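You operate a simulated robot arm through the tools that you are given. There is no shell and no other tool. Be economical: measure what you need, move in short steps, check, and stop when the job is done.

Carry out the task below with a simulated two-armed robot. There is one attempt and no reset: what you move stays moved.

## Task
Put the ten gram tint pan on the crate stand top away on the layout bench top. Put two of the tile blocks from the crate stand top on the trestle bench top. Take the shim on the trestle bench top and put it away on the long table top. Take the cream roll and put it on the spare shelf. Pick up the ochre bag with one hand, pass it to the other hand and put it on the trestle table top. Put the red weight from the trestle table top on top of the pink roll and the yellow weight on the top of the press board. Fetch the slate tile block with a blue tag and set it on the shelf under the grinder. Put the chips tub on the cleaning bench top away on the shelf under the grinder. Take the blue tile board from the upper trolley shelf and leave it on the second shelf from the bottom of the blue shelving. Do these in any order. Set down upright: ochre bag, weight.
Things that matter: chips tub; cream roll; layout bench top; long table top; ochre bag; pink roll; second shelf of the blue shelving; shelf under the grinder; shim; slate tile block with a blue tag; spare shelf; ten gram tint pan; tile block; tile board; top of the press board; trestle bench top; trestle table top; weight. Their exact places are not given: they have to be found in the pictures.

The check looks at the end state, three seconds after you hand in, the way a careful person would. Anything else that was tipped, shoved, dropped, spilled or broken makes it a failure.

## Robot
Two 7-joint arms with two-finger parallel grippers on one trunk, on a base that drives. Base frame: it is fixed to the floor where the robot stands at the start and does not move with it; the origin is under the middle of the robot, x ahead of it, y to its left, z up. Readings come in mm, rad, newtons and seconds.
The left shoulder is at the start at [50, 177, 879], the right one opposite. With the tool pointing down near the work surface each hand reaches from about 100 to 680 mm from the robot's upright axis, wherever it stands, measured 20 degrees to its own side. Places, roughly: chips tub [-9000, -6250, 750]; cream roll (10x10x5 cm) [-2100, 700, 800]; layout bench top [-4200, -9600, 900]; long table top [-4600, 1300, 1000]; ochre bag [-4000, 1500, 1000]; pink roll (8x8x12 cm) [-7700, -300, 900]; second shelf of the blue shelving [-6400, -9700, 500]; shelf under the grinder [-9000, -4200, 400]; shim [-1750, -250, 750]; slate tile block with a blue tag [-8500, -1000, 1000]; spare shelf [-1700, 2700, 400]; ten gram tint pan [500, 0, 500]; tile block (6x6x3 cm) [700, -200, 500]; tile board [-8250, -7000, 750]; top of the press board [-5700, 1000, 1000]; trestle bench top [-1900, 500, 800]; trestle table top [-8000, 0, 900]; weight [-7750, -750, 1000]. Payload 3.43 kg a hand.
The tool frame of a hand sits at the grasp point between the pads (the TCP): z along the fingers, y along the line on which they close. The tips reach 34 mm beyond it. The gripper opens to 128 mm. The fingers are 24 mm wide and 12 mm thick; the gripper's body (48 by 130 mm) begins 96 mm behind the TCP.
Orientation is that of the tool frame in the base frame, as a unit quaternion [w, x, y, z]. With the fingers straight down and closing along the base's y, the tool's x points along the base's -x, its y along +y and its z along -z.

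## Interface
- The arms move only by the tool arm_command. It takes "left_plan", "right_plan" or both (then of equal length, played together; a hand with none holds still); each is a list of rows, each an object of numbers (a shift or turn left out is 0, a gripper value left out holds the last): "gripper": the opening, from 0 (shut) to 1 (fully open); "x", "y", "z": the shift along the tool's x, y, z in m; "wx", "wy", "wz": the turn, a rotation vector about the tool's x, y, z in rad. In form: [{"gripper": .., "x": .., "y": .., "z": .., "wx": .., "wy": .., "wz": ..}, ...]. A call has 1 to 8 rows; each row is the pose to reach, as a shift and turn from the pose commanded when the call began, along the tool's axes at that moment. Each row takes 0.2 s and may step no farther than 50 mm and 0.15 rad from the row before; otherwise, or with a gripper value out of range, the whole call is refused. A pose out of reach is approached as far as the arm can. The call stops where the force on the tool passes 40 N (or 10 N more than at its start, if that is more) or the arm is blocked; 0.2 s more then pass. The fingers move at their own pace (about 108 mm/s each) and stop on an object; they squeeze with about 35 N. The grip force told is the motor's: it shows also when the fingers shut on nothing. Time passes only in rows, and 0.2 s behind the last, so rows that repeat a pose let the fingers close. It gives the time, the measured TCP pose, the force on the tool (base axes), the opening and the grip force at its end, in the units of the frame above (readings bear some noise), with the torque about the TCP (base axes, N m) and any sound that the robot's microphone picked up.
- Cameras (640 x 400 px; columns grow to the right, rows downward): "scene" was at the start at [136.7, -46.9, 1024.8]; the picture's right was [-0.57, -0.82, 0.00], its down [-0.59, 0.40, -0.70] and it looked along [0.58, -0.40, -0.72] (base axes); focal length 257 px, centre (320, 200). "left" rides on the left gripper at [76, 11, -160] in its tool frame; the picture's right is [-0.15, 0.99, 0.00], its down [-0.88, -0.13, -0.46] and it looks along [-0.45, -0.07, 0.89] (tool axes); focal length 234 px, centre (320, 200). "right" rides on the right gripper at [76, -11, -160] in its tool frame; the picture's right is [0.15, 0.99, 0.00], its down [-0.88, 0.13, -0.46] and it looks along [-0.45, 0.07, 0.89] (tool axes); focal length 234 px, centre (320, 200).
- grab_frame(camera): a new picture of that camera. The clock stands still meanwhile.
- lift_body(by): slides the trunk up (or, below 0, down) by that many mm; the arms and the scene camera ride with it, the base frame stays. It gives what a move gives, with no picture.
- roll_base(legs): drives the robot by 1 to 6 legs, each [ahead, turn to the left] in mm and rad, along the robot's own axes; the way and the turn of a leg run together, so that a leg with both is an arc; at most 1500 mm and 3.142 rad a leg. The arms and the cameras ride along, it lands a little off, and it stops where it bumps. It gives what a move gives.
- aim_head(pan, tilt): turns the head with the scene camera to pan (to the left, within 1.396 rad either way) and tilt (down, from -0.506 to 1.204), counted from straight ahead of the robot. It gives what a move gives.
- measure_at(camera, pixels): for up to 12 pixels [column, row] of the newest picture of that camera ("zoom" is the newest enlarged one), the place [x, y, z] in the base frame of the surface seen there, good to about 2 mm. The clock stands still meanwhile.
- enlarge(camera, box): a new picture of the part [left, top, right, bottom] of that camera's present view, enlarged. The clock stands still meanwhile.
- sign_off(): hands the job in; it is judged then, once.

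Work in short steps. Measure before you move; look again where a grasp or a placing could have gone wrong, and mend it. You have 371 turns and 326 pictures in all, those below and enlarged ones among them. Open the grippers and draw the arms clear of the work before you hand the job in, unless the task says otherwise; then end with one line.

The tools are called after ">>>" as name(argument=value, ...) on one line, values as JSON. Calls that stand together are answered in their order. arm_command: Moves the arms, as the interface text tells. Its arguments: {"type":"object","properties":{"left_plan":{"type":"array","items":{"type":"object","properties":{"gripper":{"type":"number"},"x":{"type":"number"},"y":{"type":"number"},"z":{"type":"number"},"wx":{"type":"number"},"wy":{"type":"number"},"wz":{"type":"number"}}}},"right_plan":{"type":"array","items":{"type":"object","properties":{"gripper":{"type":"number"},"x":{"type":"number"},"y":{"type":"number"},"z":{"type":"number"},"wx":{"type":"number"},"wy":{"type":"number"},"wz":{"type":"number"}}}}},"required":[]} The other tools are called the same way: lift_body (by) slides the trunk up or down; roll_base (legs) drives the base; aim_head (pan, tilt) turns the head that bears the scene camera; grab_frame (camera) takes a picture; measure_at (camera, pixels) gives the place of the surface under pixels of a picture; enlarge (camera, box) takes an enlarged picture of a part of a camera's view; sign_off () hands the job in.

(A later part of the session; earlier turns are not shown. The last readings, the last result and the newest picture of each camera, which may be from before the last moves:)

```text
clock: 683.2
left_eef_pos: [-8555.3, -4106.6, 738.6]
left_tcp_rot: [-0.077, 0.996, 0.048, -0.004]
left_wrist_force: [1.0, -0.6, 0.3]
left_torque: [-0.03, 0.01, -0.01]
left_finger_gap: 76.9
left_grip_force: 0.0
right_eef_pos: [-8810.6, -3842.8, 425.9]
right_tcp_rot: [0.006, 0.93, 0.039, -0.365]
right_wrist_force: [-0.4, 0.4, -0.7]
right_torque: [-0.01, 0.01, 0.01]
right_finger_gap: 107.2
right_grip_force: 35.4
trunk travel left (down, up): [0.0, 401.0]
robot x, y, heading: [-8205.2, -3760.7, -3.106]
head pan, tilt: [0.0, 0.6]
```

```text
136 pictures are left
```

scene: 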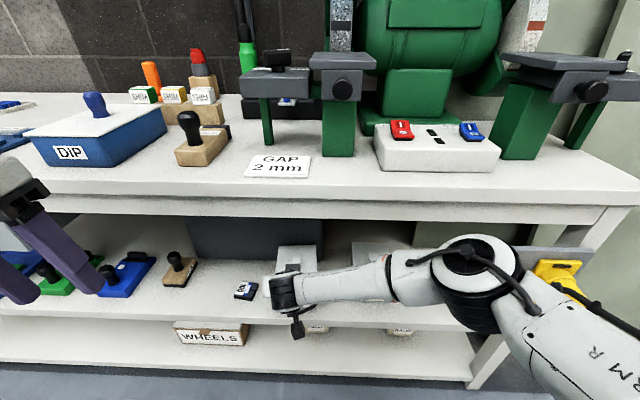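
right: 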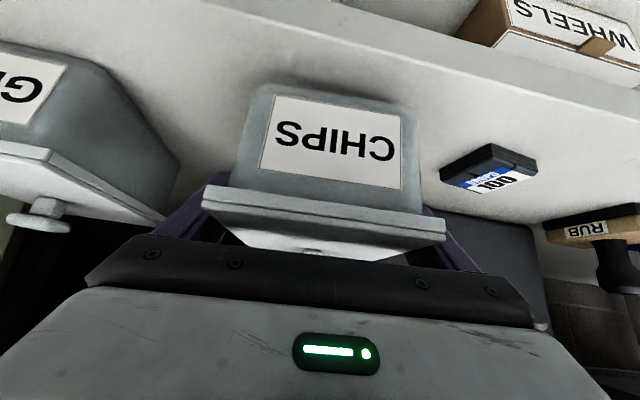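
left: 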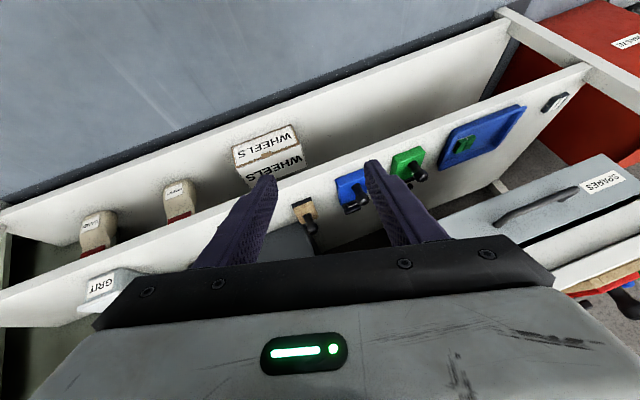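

Lower 16 mm with 8 mm forward, until contact; then release.

>>> arm_command(right_plan=[{"x": -0.0059, "z": 0.0054}, {"x": 0.0, "z": 0.0115}, {"x": 0.005, "z": 0.0172}])

```text
clock: 684.0
left_eef_pos: [-8554.9, -4105.9, 738.6]
left_tcp_rot: [-0.077, 0.996, 0.048, -0.005]
left_wrist_force: [-0.3, 0.0, -0.3]
left_torque: [-0.03, -0.02, 0.0]
left_finger_gap: 76.6
left_grip_force: 0.1
right_eef_pos: [-8817.2, -3843.1, 410.0]
right_tcp_rot: [0.005, 0.93, 0.038, -0.366]
right_wrist_force: [0.0, 0.0, -0.6]
right_torque: [-0.05, 0.01, 0.06]
right_finger_gap: 107.0
right_grip_force: 34.8
trunk travel left (down, up): [0.0, 401.0]
robot x, y, heading: [-8202.6, -3759.3, -3.098]
head pan, tilt: [0.0, 0.6]
```

Open and withdraw along the tool axis.

>>> arm_command(right_plan=[{"x": 0.001, "z": 0.001, "gripper": 1}, {"x": 0.001, "z": 0.001}, {"x": 0.001, "z": 0.001}, {"z": -0.04}, {"z": -0.085}, {"z": -0.13}])

>>> grab_frame(camera="right")

```text
clock: 685.4
left_eef_pos: [-8556.1, -4105.3, 737.1]
left_tcp_rot: [-0.077, 0.996, 0.048, -0.005]
left_wrist_force: [0.0, 0.0, -0.6]
left_torque: [0.02, -0.03, 0.02]
left_finger_gap: 76.7
left_grip_force: 0.0
right_eef_pos: [-8730.3, -3838.8, 506.7]
right_tcp_rot: [0.004, 0.93, 0.038, -0.366]
right_wrist_force: [0.1, -0.4, 0.1]
right_torque: [-0.01, -0.01, -0.02]
right_finger_gap: 128.2
right_grip_force: 0.0
trunk travel left (down, up): [0.0, 401.0]
robot x, y, heading: [-8203.7, -3758.6, -3.107]
head pan, tilt: [0.0, 0.6]
```

```text
135 pictures are left
```

right: 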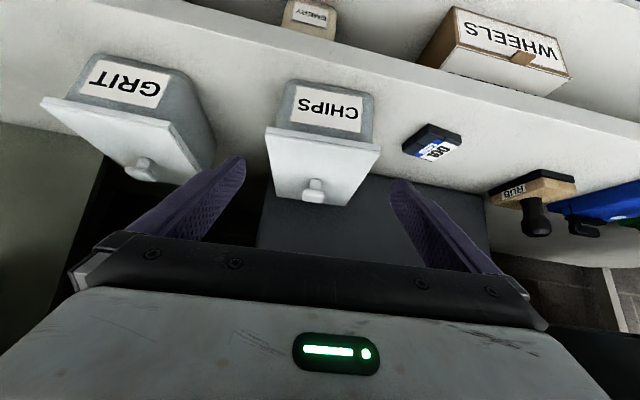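

The tub is placed. Back off, raise the trunk and drive to view the trolley.

>>> roll_base(legs=[[-330, 0]])

>>> lift_body(by=320)

>>> roll_base(legs=[[0, 1.45], [1500, 0], [500, 0]])

>>> aim_head(pan=-0.15, tilt=0.5)

>>> grab_frame(camera="scene")

```text
clock: 687.6
left_eef_pos: [-8233.0, -4091.9, 738.1]
left_tcp_rot: [-0.077, 0.996, 0.045, -0.004]
left_wrist_force: [-0.7, -0.4, -0.8]
left_torque: [-0.05, 0.02, -0.02]
left_finger_gap: 76.9
left_grip_force: 0.1
right_eef_pos: [-8407.9, -3825.3, 505.1]
right_tcp_rot: [0.005, 0.93, 0.037, -0.366]
right_wrist_force: [-0.7, 0.5, 0.3]
right_torque: [0.01, 0.01, -0.01]
right_finger_gap: 128.3
right_grip_force: 0.1
trunk travel left (down, up): [0.0, 401.0]
robot x, y, heading: [-7884.7, -3749.8, -3.111]
head pan, tilt: [0.0, 0.6]
```

```text
clock: 690.8
left_eef_pos: [-8233.9, -4092.1, 1058.7]
left_tcp_rot: [-0.077, 0.996, 0.046, -0.004]
left_wrist_force: [0.9, 1.1, 0.1]
left_torque: [-0.02, 0.03, 0.03]
left_finger_gap: 76.5
left_grip_force: 0.1
right_eef_pos: [-8407.5, -3824.7, 825.4]
right_tcp_rot: [0.005, 0.93, 0.036, -0.367]
right_wrist_force: [0.2, -0.1, -0.9]
right_torque: [-0.02, 0.0, 0.01]
right_finger_gap: 128.1
right_grip_force: 0.1
trunk travel left (down, up): [-320.0, 81.0]
robot x, y, heading: [-7881.1, -3748.7, -3.114]
head pan, tilt: [0.0, 0.6]
```

```text
clock: 704.3
left_eef_pos: [-7700.6, -6121.8, 1057.5]
left_tcp_rot: [-0.054, 0.702, 0.708, -0.056]
left_wrist_force: [0.2, -0.3, -0.6]
left_torque: [-0.03, 0.01, 0.0]
left_finger_gap: 77.0
left_grip_force: 0.0
right_eef_pos: [-7981.9, -6274.3, 824.7]
right_tcp_rot: [0.251, 0.661, 0.655, -0.266]
right_wrist_force: [-0.4, 0.1, 0.6]
right_torque: [-0.02, -0.02, 0.02]
right_finger_gap: 128.3
right_grip_force: 0.0
trunk travel left (down, up): [-320.0, 81.0]
robot x, y, heading: [-8013.2, -5744.7, -1.621]
head pan, tilt: [0.0, 0.6]
```

```text
clock: 705.0
left_eef_pos: [-7701.0, -6122.5, 1058.7]
left_tcp_rot: [-0.055, 0.702, 0.708, -0.056]
left_wrist_force: [-0.3, 1.2, -0.3]
left_torque: [-0.01, 0.01, 0.01]
left_finger_gap: 76.9
left_grip_force: 0.1
right_eef_pos: [-7981.1, -6273.1, 824.6]
right_tcp_rot: [0.252, 0.659, 0.657, -0.266]
right_wrist_force: [0.6, -0.6, -0.2]
right_torque: [-0.01, 0.03, -0.01]
right_finger_gap: 128.3
right_grip_force: 0.1
trunk travel left (down, up): [-320.0, 81.0]
robot x, y, heading: [-8011.8, -5742.8, -1.622]
head pan, tilt: [-0.15, 0.499]
```

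```text
134 pictures are left
```

scene: 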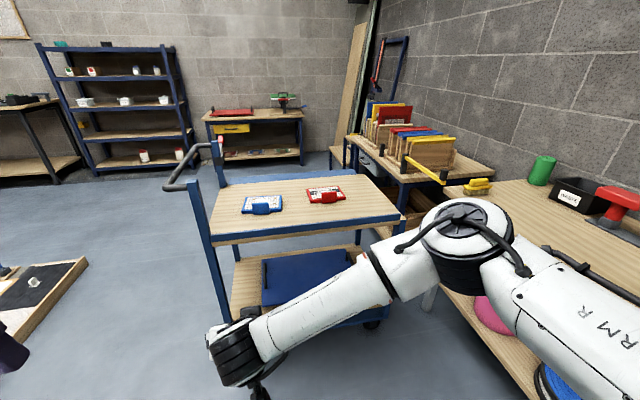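

The blue tile board is at (260,205). Zoom and measure it.

>>> enlarge(camera="scene", box=[180, 150, 420, 270])

>>> measure_at(camera="zoom", pixels=[[168, 165], [275, 165], [175, 120], [260, 120], [215, 120], [220, 145], [220, 162], [200, 172], [60, 250], [590, 190], [110, 120], [465, 75]])

```text
2.67 times, centred on (300, 210) of scene
```

zoom: 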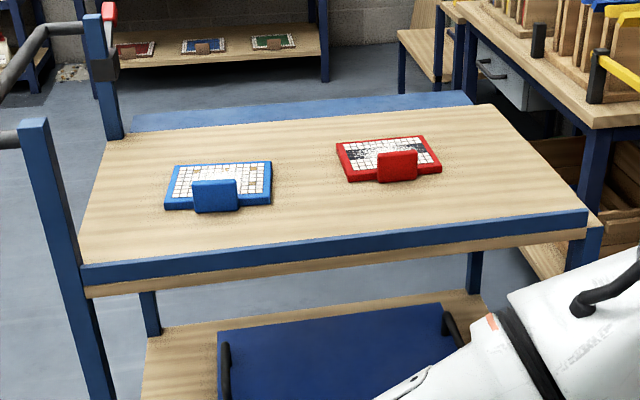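

```text
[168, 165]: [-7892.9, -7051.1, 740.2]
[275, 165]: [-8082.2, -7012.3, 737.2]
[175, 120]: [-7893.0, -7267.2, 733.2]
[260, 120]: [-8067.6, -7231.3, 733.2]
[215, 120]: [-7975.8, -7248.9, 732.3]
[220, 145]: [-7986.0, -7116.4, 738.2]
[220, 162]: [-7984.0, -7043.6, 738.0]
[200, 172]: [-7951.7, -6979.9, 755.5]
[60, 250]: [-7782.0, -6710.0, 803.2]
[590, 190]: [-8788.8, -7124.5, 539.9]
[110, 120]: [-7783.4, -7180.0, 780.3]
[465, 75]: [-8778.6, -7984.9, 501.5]
```

Measure the board's corners and tab precisely.

>>> measure_at(camera="zoom", pixels=[[170, 202], [268, 195], [180, 168], [268, 166], [215, 185], [215, 200], [215, 210], [195, 190], [236, 188], [220, 172], [140, 240], [400, 215]])

>>> enlarge(camera="scene", box=[230, 185, 300, 235])

```text
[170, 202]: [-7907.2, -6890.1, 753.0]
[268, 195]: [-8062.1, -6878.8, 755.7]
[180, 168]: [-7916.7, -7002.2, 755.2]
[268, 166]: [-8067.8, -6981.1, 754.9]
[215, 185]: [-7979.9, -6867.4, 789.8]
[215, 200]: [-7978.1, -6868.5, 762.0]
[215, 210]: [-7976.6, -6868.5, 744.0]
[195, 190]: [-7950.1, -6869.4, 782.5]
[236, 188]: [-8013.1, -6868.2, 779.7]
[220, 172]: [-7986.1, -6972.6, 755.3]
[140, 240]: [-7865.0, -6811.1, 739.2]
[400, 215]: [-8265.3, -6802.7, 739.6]
```

```text
8.00 times, centred on (265, 210) of scene
```

zoom: 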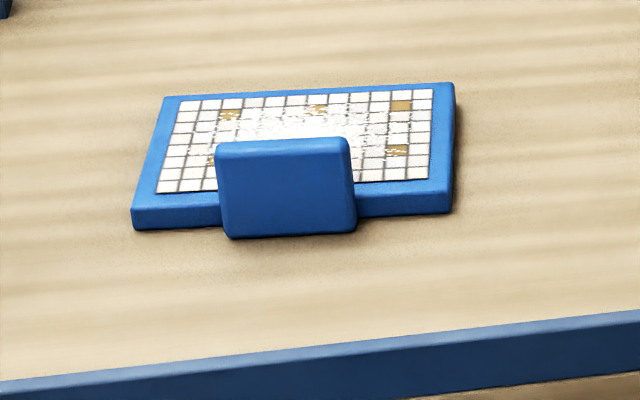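

Board: 165×120, top z 755 on shelf z 739, with an upright tab (x -7945..-8015, y≈-6868, up to z 795). I check the trolley handle's height for arm clearance.

>>> measure_at(camera="scene", pixels=[[192, 183], [220, 140], [172, 187], [200, 165], [215, 150], [410, 205], [200, 220]])

```text
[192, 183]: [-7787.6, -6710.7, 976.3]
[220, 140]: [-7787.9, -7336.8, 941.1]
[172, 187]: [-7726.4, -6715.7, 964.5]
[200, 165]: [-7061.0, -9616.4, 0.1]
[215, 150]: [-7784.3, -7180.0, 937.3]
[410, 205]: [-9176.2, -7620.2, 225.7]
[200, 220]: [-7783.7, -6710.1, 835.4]
```

Post tops are at 985. Raise the trunk 75 mm, and drive 590 mm closer.

>>> lift_body(by=75)

>>> roll_base(legs=[[0, 0.05], [580, 0]])

>>> grab_frame(camera="right")

>>> grab_frame(camera="scene")

```text
clock: 706.1
left_eef_pos: [-7700.9, -6122.5, 1133.0]
left_tcp_rot: [-0.054, 0.702, 0.708, -0.056]
left_wrist_force: [0.5, -0.2, -0.2]
left_torque: [0.01, 0.0, -0.02]
left_finger_gap: 76.8
left_grip_force: 0.1
right_eef_pos: [-7981.1, -6274.9, 900.3]
right_tcp_rot: [0.251, 0.66, 0.655, -0.267]
right_wrist_force: [0.8, 0.6, -0.1]
right_torque: [-0.02, 0.01, 0.01]
right_finger_gap: 127.9
right_grip_force: 0.0
trunk travel left (down, up): [-395.0, 6.0]
robot x, y, heading: [-8014.8, -5739.6, -1.625]
head pan, tilt: [-0.15, 0.499]
```

```text
clock: 709.8
left_eef_pos: [-7686.0, -6688.5, 1134.2]
left_tcp_rot: [-0.053, 0.685, 0.725, -0.057]
left_wrist_force: [-0.6, 0.0, 0.4]
left_torque: [0.01, -0.03, 0.02]
left_finger_gap: 76.9
left_grip_force: 0.1
right_eef_pos: [-7958.9, -6851.9, 899.6]
right_tcp_rot: [0.257, 0.645, 0.671, -0.26]
right_wrist_force: [0.7, -0.3, -0.2]
right_torque: [-0.02, -0.02, 0.03]
right_finger_gap: 127.9
right_grip_force: 0.0
trunk travel left (down, up): [-395.0, 6.0]
robot x, y, heading: [-8015.6, -6324.3, -1.58]
head pan, tilt: [-0.15, 0.499]
```

```text
131 pictures are left
```

right: 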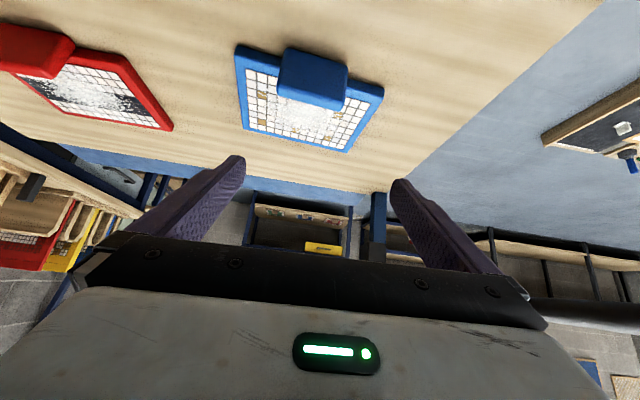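

```text
130 pictures are left
```

scene: 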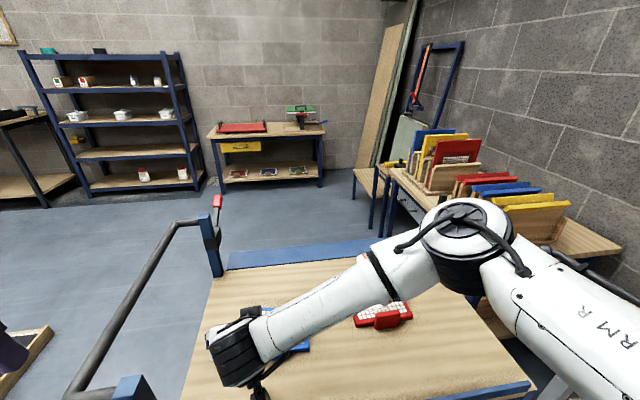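

Measure the tab in the wrist view.

>>> enlarge(camera="right", box=[220, 30, 400, 160])

>>> measure_at(camera="right", pixels=[[288, 52], [344, 70], [284, 92], [336, 105], [312, 75], [312, 100], [310, 104], [245, 50], [380, 90], [345, 150], [245, 125]])

```text
3.08 times, centred on (310, 95) of right
```

zoom: 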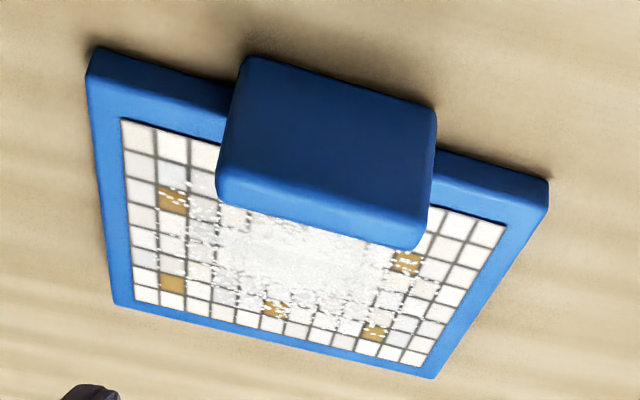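

```text
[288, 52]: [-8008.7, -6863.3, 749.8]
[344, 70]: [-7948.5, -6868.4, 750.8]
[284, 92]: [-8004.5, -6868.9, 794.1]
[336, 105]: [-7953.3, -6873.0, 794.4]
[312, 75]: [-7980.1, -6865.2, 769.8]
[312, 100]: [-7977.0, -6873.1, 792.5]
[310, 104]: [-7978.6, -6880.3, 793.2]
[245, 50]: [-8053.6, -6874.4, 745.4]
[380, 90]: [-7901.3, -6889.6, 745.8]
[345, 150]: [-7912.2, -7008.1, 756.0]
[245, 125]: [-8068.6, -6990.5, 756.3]
```

Tab: x -8010..-7946, y -6866..-6880, top 795, yaw ≈ -0.08. Align the hand: yaw, then reduce the tilt to 0.35.

>>> arm_command(right_plan=[{"x": -0.003, "y": -0.01, "z": 0.003, "wx": 0.041, "wz": 0.044, "gripper": 0.85}, {"x": -0.005, "y": -0.019, "z": 0.005, "wx": 0.082, "wz": 0.088}])

>>> arm_command(right_plan=[{"wy": 0.1}, {"wy": 0.2}, {"wy": 0.3}, {"wy": 0.4}])

>>> grab_frame(camera="right")

```text
clock: 710.4
left_eef_pos: [-7684.8, -6686.3, 1133.6]
left_tcp_rot: [-0.053, 0.685, 0.724, -0.057]
left_wrist_force: [0.3, 0.3, -0.6]
left_torque: [-0.01, 0.03, 0.03]
left_finger_gap: 76.6
left_grip_force: 0.1
right_eef_pos: [-7977.3, -6859.3, 899.9]
right_tcp_rot: [0.242, 0.683, 0.632, -0.275]
right_wrist_force: [0.3, 0.2, 0.5]
right_torque: [-0.02, 0.01, 0.0]
right_finger_gap: 108.9
right_grip_force: 0.1
trunk travel left (down, up): [-395.0, 6.0]
robot x, y, heading: [-8014.4, -6324.0, -1.579]
head pan, tilt: [-0.15, 0.499]
```

```text
clock: 711.4
left_eef_pos: [-7686.1, -6688.2, 1133.4]
left_tcp_rot: [-0.053, 0.685, 0.724, -0.057]
left_wrist_force: [0.0, -0.3, 0.0]
left_torque: [-0.02, 0.01, -0.04]
left_finger_gap: 76.6
left_grip_force: 0.1
right_eef_pos: [-7977.1, -6860.0, 898.6]
right_tcp_rot: [0.111, 0.724, 0.667, -0.134]
right_wrist_force: [0.2, -0.1, 0.0]
right_torque: [-0.01, 0.04, -0.01]
right_finger_gap: 109.1
right_grip_force: 0.0
trunk travel left (down, up): [-395.0, 6.0]
robot x, y, heading: [-8015.2, -6323.0, -1.575]
head pan, tilt: [-0.15, 0.499]
```

```text
128 pictures are left
```

right: 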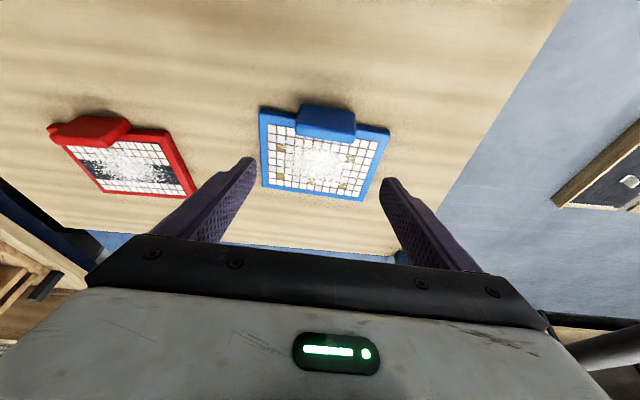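

Descend 103 mm so the fingers straddle the tab just above the board, then close.

>>> arm_command(right_plan=[{"x": 0.009, "z": 0.04}, {"x": 0.021, "z": 0.075}, {"x": 0.0285, "z": 0.0955}])

>>> grab_frame(camera="right")

```text
clock: 712.2
left_eef_pos: [-7684.3, -6686.9, 1132.7]
left_tcp_rot: [-0.053, 0.685, 0.724, -0.057]
left_wrist_force: [-0.4, -0.1, -0.2]
left_torque: [0.01, 0.01, 0.02]
left_finger_gap: 76.8
left_grip_force: 0.0
right_eef_pos: [-7979.7, -6864.6, 799.2]
right_tcp_rot: [0.111, 0.724, 0.667, -0.134]
right_wrist_force: [0.0, -0.1, -0.9]
right_torque: [0.01, 0.02, 0.0]
right_finger_gap: 108.9
right_grip_force: 0.1
trunk travel left (down, up): [-395.0, 6.0]
robot x, y, heading: [-8017.0, -6324.2, -1.577]
head pan, tilt: [-0.15, 0.499]
```

```text
127 pictures are left
```

right: 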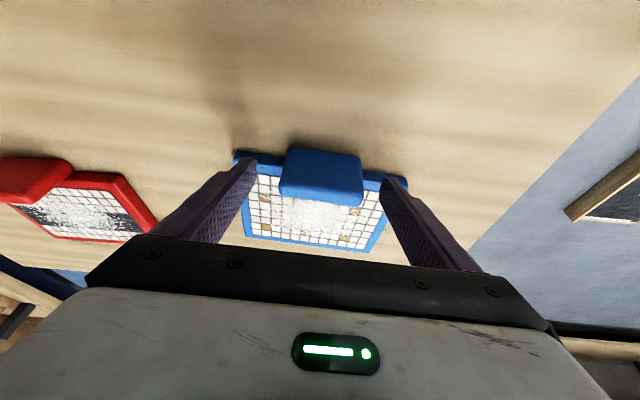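

Well aligned. Close and lift 30 mm to test the hold.

>>> arm_command(right_plan=[{"x": -0.002, "z": 0.004}, {"x": -0.002, "z": 0.004, "gripper": 0}, {"x": -0.002, "z": 0.004}, {"x": -0.002, "z": 0.004}, {"x": -0.006, "z": -0.01}, {"x": -0.012, "z": -0.025}])

>>> grab_frame(camera="right")

```text
clock: 713.6
left_eef_pos: [-7684.2, -6688.5, 1133.8]
left_tcp_rot: [-0.052, 0.685, 0.725, -0.056]
left_wrist_force: [-0.4, 0.1, 0.2]
left_torque: [0.03, 0.0, 0.05]
left_finger_gap: 76.7
left_grip_force: 0.0
right_eef_pos: [-7980.3, -6867.6, 827.7]
right_tcp_rot: [0.111, 0.725, 0.666, -0.135]
right_wrist_force: [0.1, 0.0, -2.7]
right_torque: [0.21, -0.05, -0.01]
right_finger_gap: 69.6
right_grip_force: 35.2
trunk travel left (down, up): [-395.0, 6.0]
robot x, y, heading: [-8016.8, -6323.2, -1.576]
head pan, tilt: [-0.15, 0.499]
```

```text
126 pictures are left
```

right: 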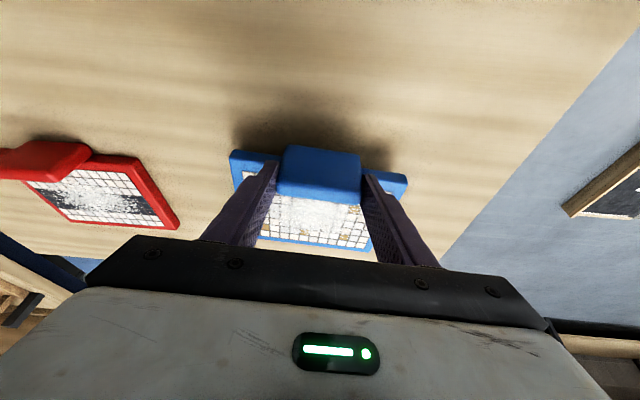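

The board is held level. Lift it 100 mm and measure floor trays at the left and the blue shelving.

>>> arm_command(right_plan=[{"x": -0.017, "z": -0.047}, {"x": -0.034, "z": -0.094}])

>>> roll_base(legs=[[-450, 0]])

>>> aim_head(pan=0.3, tilt=0.3)

>>> grab_frame(camera="scene")

>>> grab_frame(camera="right")

```text
clock: 714.2
left_eef_pos: [-7684.8, -6687.4, 1131.7]
left_tcp_rot: [-0.053, 0.684, 0.725, -0.055]
left_wrist_force: [0.1, 1.4, 0.0]
left_torque: [-0.06, 0.0, -0.04]
left_finger_gap: 76.5
left_grip_force: 0.1
right_eef_pos: [-7976.7, -6863.5, 925.1]
right_tcp_rot: [0.111, 0.724, 0.667, -0.135]
right_wrist_force: [-0.2, 0.7, -3.0]
right_torque: [0.21, 0.02, -0.01]
right_finger_gap: 69.8
right_grip_force: 34.8
trunk travel left (down, up): [-395.0, 6.0]
robot x, y, heading: [-8018.6, -6321.4, -1.585]
head pan, tilt: [-0.15, 0.499]
```

```text
clock: 717.0
left_eef_pos: [-7683.5, -6236.6, 1133.2]
left_tcp_rot: [-0.053, 0.685, 0.724, -0.057]
left_wrist_force: [-1.1, 0.2, -0.2]
left_torque: [0.0, -0.01, 0.01]
left_finger_gap: 77.0
left_grip_force: 0.2
right_eef_pos: [-7973.7, -6413.5, 923.7]
right_tcp_rot: [0.111, 0.725, 0.666, -0.134]
right_wrist_force: [-0.5, 0.0, -3.2]
right_torque: [0.22, -0.05, 0.01]
right_finger_gap: 69.9
right_grip_force: 35.3
trunk travel left (down, up): [-395.0, 6.0]
robot x, y, heading: [-8011.2, -5873.9, -1.582]
head pan, tilt: [-0.15, 0.499]
```

```text
clock: 717.9
left_eef_pos: [-7683.5, -6237.4, 1132.6]
left_tcp_rot: [-0.052, 0.686, 0.724, -0.057]
left_wrist_force: [-0.3, -0.3, -0.5]
left_torque: [0.0, 0.03, -0.03]
left_finger_gap: 76.7
left_grip_force: 0.1
right_eef_pos: [-7973.9, -6413.6, 924.6]
right_tcp_rot: [0.112, 0.725, 0.666, -0.134]
right_wrist_force: [0.9, 1.2, -2.7]
right_torque: [0.26, -0.02, -0.01]
right_finger_gap: 69.6
right_grip_force: 35.1
trunk travel left (down, up): [-395.0, 6.0]
robot x, y, heading: [-8011.2, -5873.2, -1.575]
head pan, tilt: [0.3, 0.3]
```

```text
125 pictures are left
```

scene: 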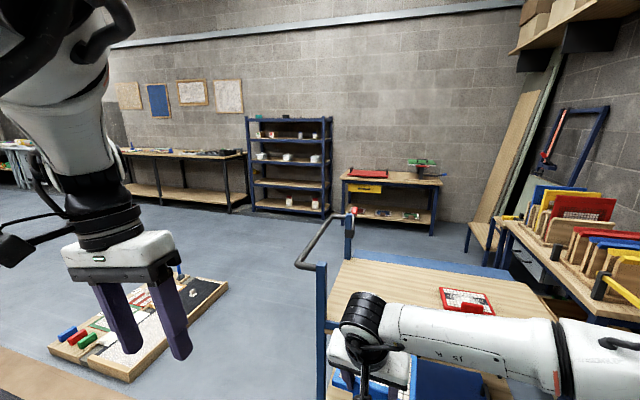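

```text
124 pictures are left
```

right: 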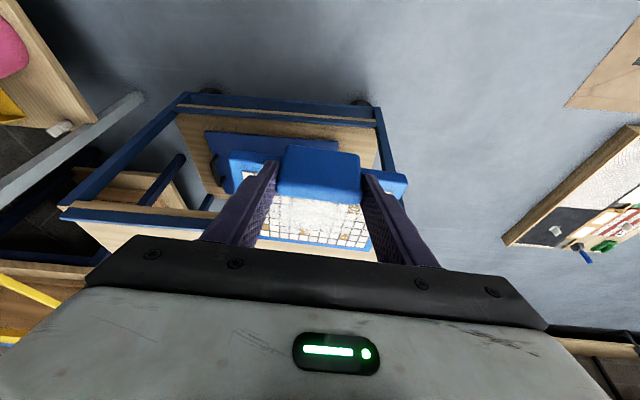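

Measure the shelving levels, the floor tray and trolley handle.

>>> measure_at(camera="scene", pixels=[[290, 207], [290, 182], [290, 160], [255, 208], [325, 212], [290, 186], [228, 285], [125, 380], [50, 345], [300, 265], [330, 225], [190, 155]])

>>> enlarge(camera="scene", box=[230, 100, 350, 230])

```text
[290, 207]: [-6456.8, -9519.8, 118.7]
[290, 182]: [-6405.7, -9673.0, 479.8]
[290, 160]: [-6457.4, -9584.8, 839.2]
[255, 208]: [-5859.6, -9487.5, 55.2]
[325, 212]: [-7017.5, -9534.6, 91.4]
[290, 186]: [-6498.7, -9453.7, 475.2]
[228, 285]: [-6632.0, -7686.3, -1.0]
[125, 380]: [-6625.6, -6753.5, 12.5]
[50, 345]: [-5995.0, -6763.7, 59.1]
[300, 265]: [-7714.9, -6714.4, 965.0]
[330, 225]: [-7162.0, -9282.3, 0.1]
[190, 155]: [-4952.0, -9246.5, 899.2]
```

```text
3.08 times, centred on (290, 165) of scene
```

zoom: 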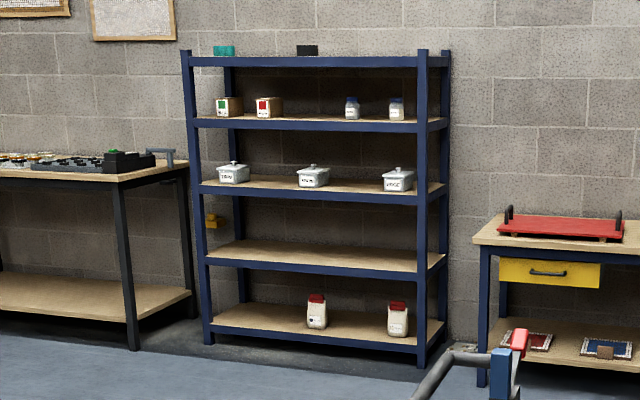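

The second shelf (z 480) is empty. Drive between the floor tray and trolley toward the shelving.

>>> roll_base(legs=[[0, 1.204], [900, 0], [0, -1.2], [1500, 0], [600, 0]])

>>> grab_frame(camera="scene")

```text
clock: 738.9
left_eef_pos: [-6944.8, -8692.3, 1133.2]
left_tcp_rot: [-0.055, 0.706, 0.704, -0.055]
left_wrist_force: [-0.5, -0.6, -0.8]
left_torque: [0.0, -0.03, 0.01]
left_finger_gap: 76.9
left_grip_force: 0.1
right_eef_pos: [-7244.9, -8850.6, 923.9]
right_tcp_rot: [0.107, 0.745, 0.644, -0.137]
right_wrist_force: [0.0, 0.2, -2.7]
right_torque: [0.25, -0.05, 0.03]
right_finger_gap: 69.4
right_grip_force: 35.2
trunk travel left (down, up): [-395.0, 6.0]
robot x, y, heading: [-7252.5, -8308.2, -1.642]
head pan, tilt: [0.3, 0.3]
```

```text
122 pictures are left
```

scene: 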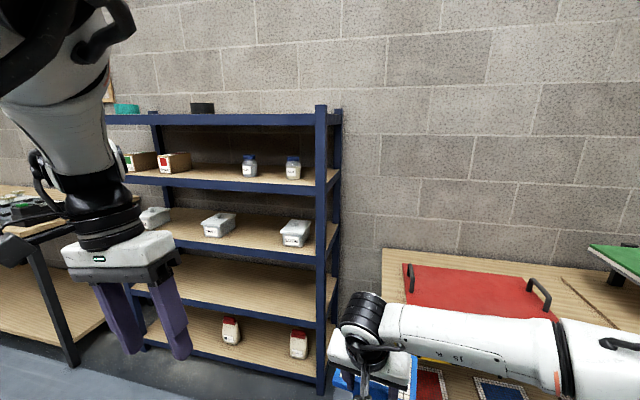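

Turn and shift to x≈-6500 in front of the shelving.

>>> roll_base(legs=[[0, 1.272], [800, 0], [0, -1.2]])

>>> aim_head(pan=0.0, tilt=0.5)

>>> grab_frame(camera="scene")

```text
clock: 749.4
left_eef_pos: [-6147.7, -8919.9, 1132.0]
left_tcp_rot: [-0.051, 0.667, 0.741, -0.058]
left_wrist_force: [0.5, 0.2, 0.2]
left_torque: [-0.03, -0.04, 0.04]
left_finger_gap: 76.6
left_grip_force: 0.1
right_eef_pos: [-6429.2, -9111.4, 925.0]
right_tcp_rot: [0.114, 0.708, 0.684, -0.132]
right_wrist_force: [0.6, 0.4, -2.7]
right_torque: [0.23, 0.03, 0.02]
right_finger_gap: 69.7
right_grip_force: 34.8
trunk travel left (down, up): [-395.0, 6.0]
robot x, y, heading: [-6493.7, -8572.9, -1.523]
head pan, tilt: [0.3, 0.3]
```

```text
clock: 750.2
left_eef_pos: [-6146.5, -8921.0, 1132.6]
left_tcp_rot: [-0.052, 0.667, 0.741, -0.058]
left_wrist_force: [-0.4, 0.1, -0.4]
left_torque: [0.01, 0.0, 0.01]
left_finger_gap: 77.0
left_grip_force: 0.1
right_eef_pos: [-6429.0, -9111.1, 923.9]
right_tcp_rot: [0.115, 0.707, 0.685, -0.131]
right_wrist_force: [-0.3, 0.3, -3.3]
right_torque: [0.22, 0.01, 0.03]
right_finger_gap: 69.4
right_grip_force: 35.1
trunk travel left (down, up): [-395.0, 6.0]
robot x, y, heading: [-6495.9, -8571.8, -1.528]
head pan, tilt: [0.0, 0.499]
```

```text
121 pictures are left
```

scene: 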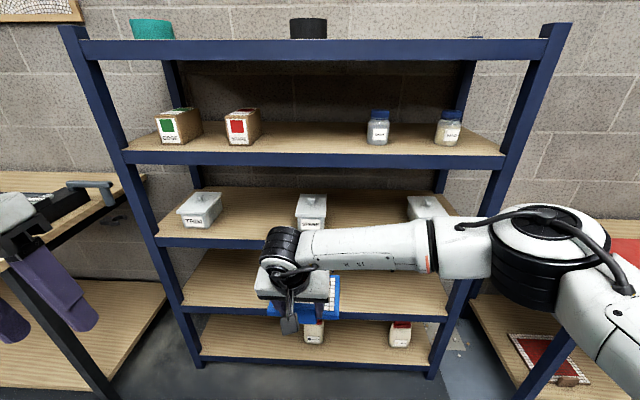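

Check clearances: the bench corner at the left, shelf edges.

>>> measure_at(camera="scene", pixels=[[120, 210], [70, 320], [145, 180], [320, 312], [240, 305], [240, 290], [240, 255], [330, 240], [400, 305], [190, 350], [300, 265]])

```text
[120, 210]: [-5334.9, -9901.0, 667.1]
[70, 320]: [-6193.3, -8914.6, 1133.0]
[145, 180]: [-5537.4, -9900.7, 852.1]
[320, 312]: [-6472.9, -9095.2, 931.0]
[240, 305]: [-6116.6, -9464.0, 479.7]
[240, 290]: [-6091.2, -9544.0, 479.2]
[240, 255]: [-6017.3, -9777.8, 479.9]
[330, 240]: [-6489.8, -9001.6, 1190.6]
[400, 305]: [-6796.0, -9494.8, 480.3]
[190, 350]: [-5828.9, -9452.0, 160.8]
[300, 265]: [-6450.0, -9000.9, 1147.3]
```

Shelf front y≈-9450, z 480. Lower the trunk 340 mm, then drive in 350 mm.

>>> lift_body(by=-340)

>>> roll_base(legs=[[250, 0]])

>>> grab_frame(camera="scene")

>>> grab_frame(camera="right")

```text
clock: 753.5
left_eef_pos: [-6146.8, -8921.4, 793.2]
left_tcp_rot: [-0.051, 0.667, 0.741, -0.059]
left_wrist_force: [-0.2, 1.0, 0.7]
left_torque: [0.01, 0.04, 0.0]
left_finger_gap: 76.6
left_grip_force: 0.1
right_eef_pos: [-6427.1, -9111.6, 584.1]
right_tcp_rot: [0.113, 0.708, 0.685, -0.131]
right_wrist_force: [-0.2, 0.0, -3.9]
right_torque: [0.2, -0.03, 0.02]
right_finger_gap: 69.6
right_grip_force: 35.0
trunk travel left (down, up): [-55.0, 346.0]
robot x, y, heading: [-6490.8, -8572.0, -1.528]
head pan, tilt: [0.0, 0.499]
```

```text
clock: 755.4
left_eef_pos: [-6137.8, -9173.2, 791.6]
left_tcp_rot: [-0.052, 0.667, 0.741, -0.058]
left_wrist_force: [0.2, 0.5, -0.7]
left_torque: [0.01, 0.03, 0.0]
left_finger_gap: 76.9
left_grip_force: 0.0
right_eef_pos: [-6417.9, -9365.7, 585.2]
right_tcp_rot: [0.114, 0.708, 0.684, -0.131]
right_wrist_force: [0.7, 0.6, -3.9]
right_torque: [0.2, 0.01, 0.01]
right_finger_gap: 69.4
right_grip_force: 35.3
trunk travel left (down, up): [-55.0, 346.0]
robot x, y, heading: [-6485.6, -8823.0, -1.526]
head pan, tilt: [0.0, 0.499]
```

```text
120 pictures are left
```

scene: 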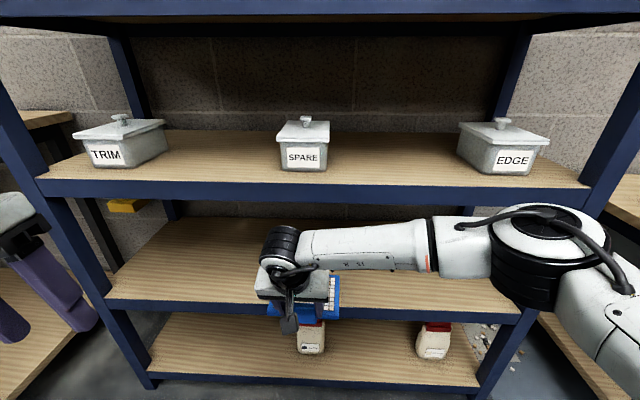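

```text
119 pictures are left
```

right: 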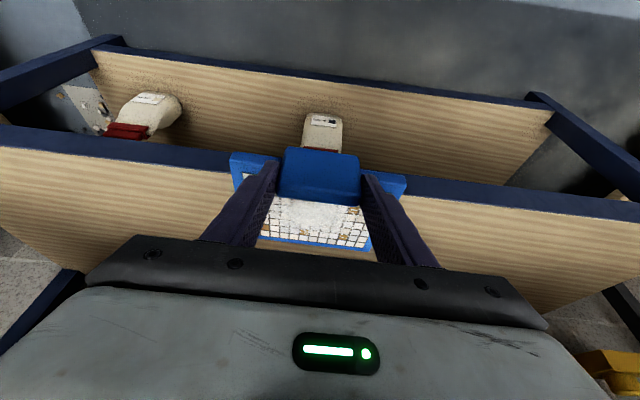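

Measure the upper beam's lower edge, the front line, and the forearm.

>>> measure_at(camera="scene", pixels=[[320, 186], [320, 201], [180, 305], [180, 298], [400, 235], [285, 232], [560, 245], [350, 180]])

```text
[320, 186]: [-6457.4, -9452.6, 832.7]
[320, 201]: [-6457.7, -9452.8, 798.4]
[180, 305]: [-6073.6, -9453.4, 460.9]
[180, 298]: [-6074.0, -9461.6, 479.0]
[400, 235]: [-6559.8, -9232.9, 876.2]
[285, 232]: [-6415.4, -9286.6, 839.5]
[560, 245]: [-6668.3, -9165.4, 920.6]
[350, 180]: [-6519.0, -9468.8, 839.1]
```

Clearance to the upper beam will be ~17 mm. Lower 28 mm, then drive in 92 mm.

>>> lift_body(by=-28)

>>> roll_base(legs=[[92, 0]])

>>> grab_frame(camera="right")

>>> enlarge(camera="scene", box=[200, 160, 440, 340])

```text
clock: 756.1
left_eef_pos: [-6136.8, -9172.9, 764.2]
left_tcp_rot: [-0.051, 0.667, 0.741, -0.058]
left_wrist_force: [0.2, 0.2, 0.4]
left_torque: [0.03, 0.0, -0.01]
left_finger_gap: 76.8
left_grip_force: 0.1
right_eef_pos: [-6417.4, -9364.1, 555.1]
right_tcp_rot: [0.114, 0.708, 0.684, -0.132]
right_wrist_force: [0.7, 0.6, -3.8]
right_torque: [0.19, -0.02, -0.02]
right_finger_gap: 69.5
right_grip_force: 34.7
trunk travel left (down, up): [-27.0, 374.0]
robot x, y, heading: [-6483.0, -8823.9, -1.527]
head pan, tilt: [0.0, 0.499]
```

```text
clock: 757.2
left_eef_pos: [-6132.7, -9268.5, 765.3]
left_tcp_rot: [-0.051, 0.669, 0.74, -0.057]
left_wrist_force: [0.0, -1.1, -1.0]
left_torque: [-0.02, -0.03, -0.01]
left_finger_gap: 76.7
left_grip_force: 0.1
right_eef_pos: [-6415.8, -9458.4, 555.8]
right_tcp_rot: [0.114, 0.71, 0.682, -0.132]
right_wrist_force: [0.2, -0.1, -3.8]
right_torque: [0.22, -0.02, 0.01]
right_finger_gap: 69.6
right_grip_force: 35.2
trunk travel left (down, up): [-27.0, 374.0]
robot x, y, heading: [-6479.6, -8923.4, -1.531]
head pan, tilt: [0.0, 0.499]
```

```text
118 pictures are left
```

right: 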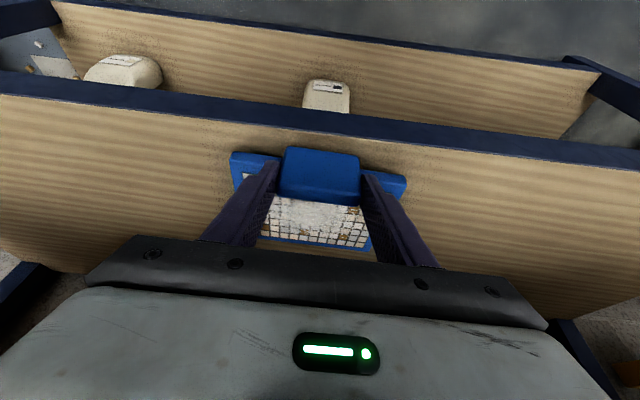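

```text
2.22 times, centred on (320, 250) of scene
```

zoom: 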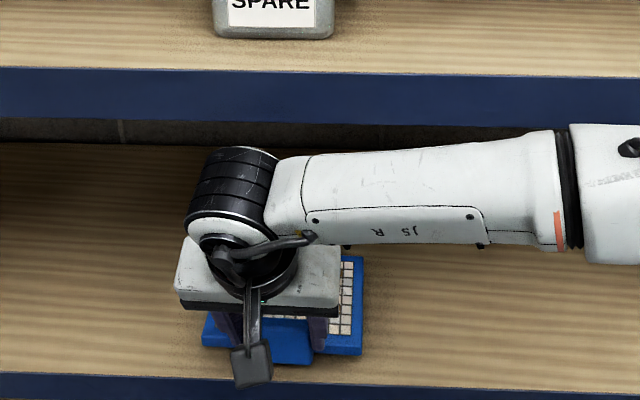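

The board is inside, clear of the beam. Lower 16 mm with the trunk.

>>> lift_body(by=-16)

```text
clock: 757.9
left_eef_pos: [-6134.3, -9268.4, 748.2]
left_tcp_rot: [-0.051, 0.669, 0.739, -0.059]
left_wrist_force: [0.7, 0.5, 0.2]
left_torque: [-0.02, -0.02, 0.03]
left_finger_gap: 76.8
left_grip_force: 0.1
right_eef_pos: [-6415.7, -9458.5, 540.4]
right_tcp_rot: [0.115, 0.71, 0.682, -0.133]
right_wrist_force: [0.9, -1.0, -1.1]
right_torque: [-0.26, -0.29, -0.01]
right_finger_gap: 69.5
right_grip_force: 35.1
trunk travel left (down, up): [-11.0, 390.0]
robot x, y, heading: [-6479.8, -8918.6, -1.532]
head pan, tilt: [0.0, 0.499]
```

Touching at one edge; lower 3 mm more.

>>> lift_body(by=-3)

>>> grab_frame(camera="right")

```text
clock: 758.4
left_eef_pos: [-6132.8, -9268.1, 745.6]
left_tcp_rot: [-0.051, 0.668, 0.74, -0.058]
left_wrist_force: [1.4, 0.4, -0.6]
left_torque: [0.01, 0.01, 0.0]
left_finger_gap: 76.9
left_grip_force: 0.1
right_eef_pos: [-6417.3, -9457.8, 538.7]
right_tcp_rot: [0.115, 0.71, 0.682, -0.132]
right_wrist_force: [-1.3, 1.9, 7.3]
right_torque: [-0.92, -0.79, -0.01]
right_finger_gap: 69.6
right_grip_force: 34.8
trunk travel left (down, up): [-8.0, 393.0]
robot x, y, heading: [-6481.4, -8919.6, -1.531]
head pan, tilt: [0.0, 0.499]
```

```text
116 pictures are left
```

right: 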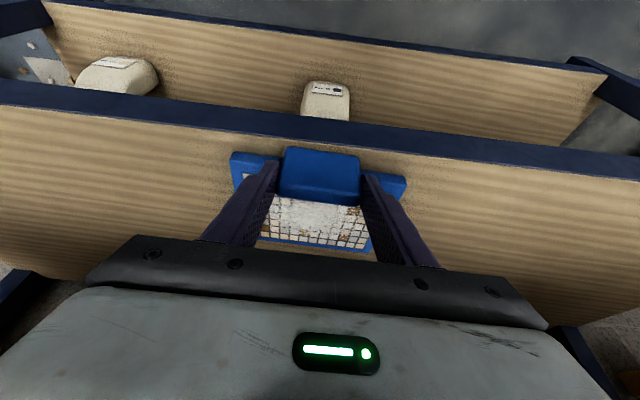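

Contact made. Open and withdraw along the tool axis, then back the base out.

>>> arm_command(right_plan=[{"gripper": 0.9}, {"gripper": 0.9}, {"z": -0.02}, {"x": 0.01, "z": -0.05}, {"x": 0.025, "z": -0.08}])

>>> grab_frame(camera="right")

>>> roll_base(legs=[[-350, 0]])

>>> grab_frame(camera="scene")

```text
clock: 759.6
left_eef_pos: [-6134.4, -9269.2, 745.3]
left_tcp_rot: [-0.051, 0.669, 0.739, -0.059]
left_wrist_force: [0.2, 0.0, 0.2]
left_torque: [0.03, -0.01, -0.03]
left_finger_gap: 76.6
left_grip_force: 0.1
right_eef_pos: [-6415.6, -9408.2, 600.7]
right_tcp_rot: [0.113, 0.71, 0.682, -0.133]
right_wrist_force: [0.9, 0.2, -0.1]
right_torque: [-0.05, 0.02, -0.03]
right_finger_gap: 115.5
right_grip_force: 0.1
trunk travel left (down, up): [-8.0, 393.0]
robot x, y, heading: [-6480.5, -8919.3, -1.537]
head pan, tilt: [0.0, 0.499]
```

```text
115 pictures are left
```

right: 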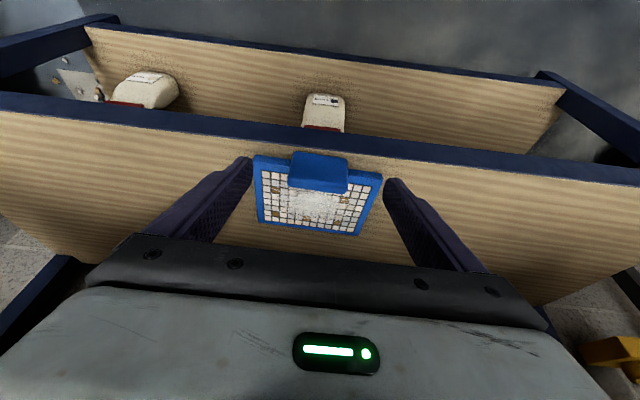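

```text
clock: 761.9
left_eef_pos: [-6146.9, -8915.7, 746.2]
left_tcp_rot: [-0.051, 0.668, 0.74, -0.058]
left_wrist_force: [0.0, 0.1, 0.7]
left_torque: [0.0, -0.01, 0.03]
left_finger_gap: 76.7
left_grip_force: 0.0
right_eef_pos: [-6428.3, -9057.6, 600.9]
right_tcp_rot: [0.114, 0.709, 0.683, -0.13]
right_wrist_force: [-0.5, -0.2, 0.5]
right_torque: [-0.02, 0.02, 0.02]
right_finger_gap: 115.3
right_grip_force: 0.1
trunk travel left (down, up): [-8.0, 393.0]
robot x, y, heading: [-6497.0, -8567.9, -1.533]
head pan, tilt: [0.0, 0.499]
```

```text
114 pictures are left
```

scene: 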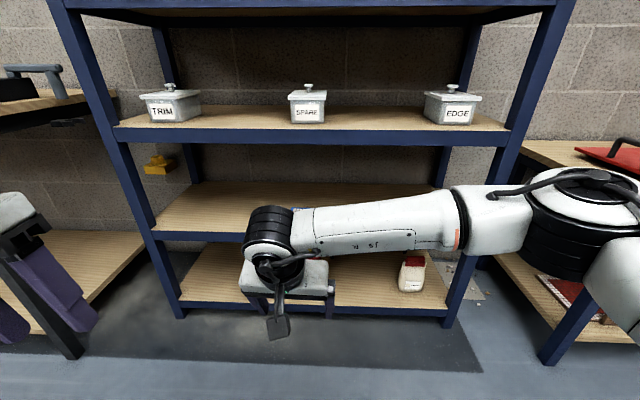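

The board is on the second shelf. Now the tint pan: raise the trunk, turn toward the start area and look for a clear route.

>>> lift_body(by=250)

>>> roll_base(legs=[[0, 2.45]])

>>> aim_head(pan=-0.2, tilt=0.25)

>>> grab_frame(camera="scene")

```text
clock: 764.4
left_eef_pos: [-6147.2, -8916.4, 995.6]
left_tcp_rot: [-0.051, 0.668, 0.74, -0.058]
left_wrist_force: [0.1, 0.4, -0.6]
left_torque: [0.0, 0.01, -0.02]
left_finger_gap: 77.2
left_grip_force: 0.1
right_eef_pos: [-6427.6, -9056.1, 850.8]
right_tcp_rot: [0.114, 0.71, 0.682, -0.132]
right_wrist_force: [0.5, -0.8, -0.8]
right_torque: [0.01, 0.02, 0.02]
right_finger_gap: 115.3
right_grip_force: 0.1
trunk travel left (down, up): [-258.0, 143.0]
robot x, y, heading: [-6493.5, -8565.9, -1.529]
head pan, tilt: [0.0, 0.499]
```

```text
clock: 770.7
left_eef_pos: [-6546.4, -8077.3, 995.8]
left_tcp_rot: [0.038, -0.475, 0.876, -0.068]
left_wrist_force: [0.4, 0.6, 0.3]
left_torque: [0.04, -0.01, 0.01]
left_finger_gap: 76.9
left_grip_force: 0.0
right_eef_pos: [-6239.6, -8144.3, 851.3]
right_tcp_rot: [0.161, -0.409, 0.896, 0.064]
right_wrist_force: [0.2, -0.2, 0.1]
right_torque: [0.04, -0.01, 0.01]
right_finger_gap: 115.1
right_grip_force: 0.0
trunk travel left (down, up): [-258.0, 143.0]
robot x, y, heading: [-6491.5, -8567.7, 0.94]
head pan, tilt: [0.0, 0.499]
```

```text
clock: 771.4
left_eef_pos: [-6545.5, -8076.9, 995.7]
left_tcp_rot: [0.038, -0.475, 0.876, -0.067]
left_wrist_force: [0.5, 0.3, 0.2]
left_torque: [-0.01, -0.03, 0.02]
left_finger_gap: 76.6
left_grip_force: 0.0
right_eef_pos: [-6239.2, -8144.6, 851.6]
right_tcp_rot: [0.162, -0.408, 0.896, 0.064]
right_wrist_force: [-0.3, 0.7, 0.3]
right_torque: [-0.02, 0.02, 0.0]
right_finger_gap: 115.1
right_grip_force: 0.0
trunk travel left (down, up): [-258.0, 143.0]
robot x, y, heading: [-6497.1, -8568.1, 0.93]
head pan, tilt: [-0.201, 0.25]
```

```text
113 pictures are left
```

scene: 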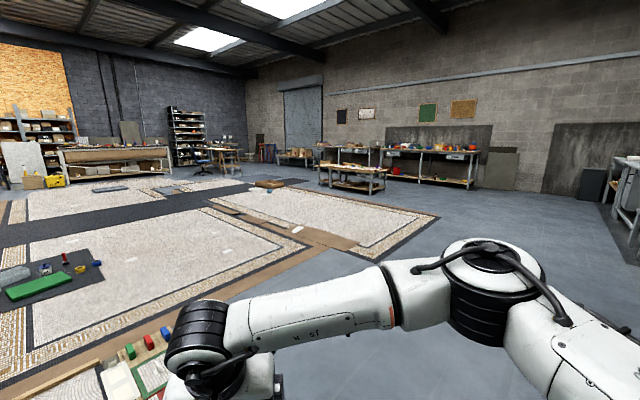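

Measure obstacles along the diagonal route.

>>> measure_at(camera="scene", pixels=[[298, 229], [270, 186], [322, 188], [382, 194], [320, 165], [225, 172], [300, 163], [205, 165], [160, 330], [110, 188], [340, 240], [430, 240]])

>>> enlarge(camera="scene", box=[150, 120, 450, 250])

```text
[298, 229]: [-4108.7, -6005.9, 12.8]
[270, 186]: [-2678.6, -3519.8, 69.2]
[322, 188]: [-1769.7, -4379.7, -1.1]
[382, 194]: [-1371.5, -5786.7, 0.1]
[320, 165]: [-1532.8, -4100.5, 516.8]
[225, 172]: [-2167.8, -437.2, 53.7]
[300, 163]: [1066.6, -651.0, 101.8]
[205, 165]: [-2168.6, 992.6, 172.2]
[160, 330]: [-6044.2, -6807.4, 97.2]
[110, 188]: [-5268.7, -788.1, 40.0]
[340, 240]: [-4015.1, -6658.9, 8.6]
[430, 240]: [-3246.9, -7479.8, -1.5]
```

```text
2.13 times, centred on (300, 185) of scene
```

zoom: 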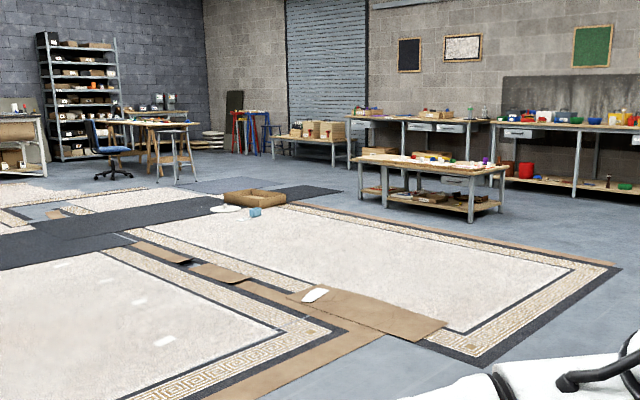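

Measure the carton's right end and bench's north-west corner.

>>> measure_at(camera="zoom", pixels=[[285, 200], [255, 213], [228, 210], [362, 198], [362, 150], [385, 208], [470, 220], [505, 165], [180, 180], [350, 158], [275, 150]])

```text
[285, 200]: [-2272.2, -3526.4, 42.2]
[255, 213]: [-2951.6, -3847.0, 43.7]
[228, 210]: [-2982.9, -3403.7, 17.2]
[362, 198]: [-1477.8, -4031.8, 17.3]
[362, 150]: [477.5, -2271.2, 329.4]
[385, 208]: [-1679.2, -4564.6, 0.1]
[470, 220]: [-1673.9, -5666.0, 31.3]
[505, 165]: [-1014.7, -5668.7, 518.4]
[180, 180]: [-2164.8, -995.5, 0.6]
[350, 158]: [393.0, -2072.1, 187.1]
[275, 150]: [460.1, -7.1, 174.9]
```

Route: east to (-3100,-7700), then north between carton and table. First leg.

>>> roll_base(legs=[[0, -0.68], [1500, 0], [1500, 0], [500, 0], [0, 1.025]])

```text
clock: 792.6
left_eef_pos: [-3377.1, -7278.4, 995.0]
left_tcp_rot: [0.049, -0.623, 0.778, -0.06]
left_wrist_force: [-0.8, 0.3, 0.1]
left_torque: [-0.03, 0.03, 0.04]
left_finger_gap: 76.9
left_grip_force: 0.1
right_eef_pos: [-3066.2, -7233.3, 851.2]
right_tcp_rot: [0.149, -0.56, 0.81, 0.091]
right_wrist_force: [0.3, 0.4, -0.1]
right_torque: [-0.04, 0.01, 0.03]
right_finger_gap: 115.1
right_grip_force: 0.2
trunk travel left (down, up): [-258.0, 143.0]
robot x, y, heading: [-3157.1, -7718.2, 1.292]
head pan, tilt: [-0.201, 0.25]
```

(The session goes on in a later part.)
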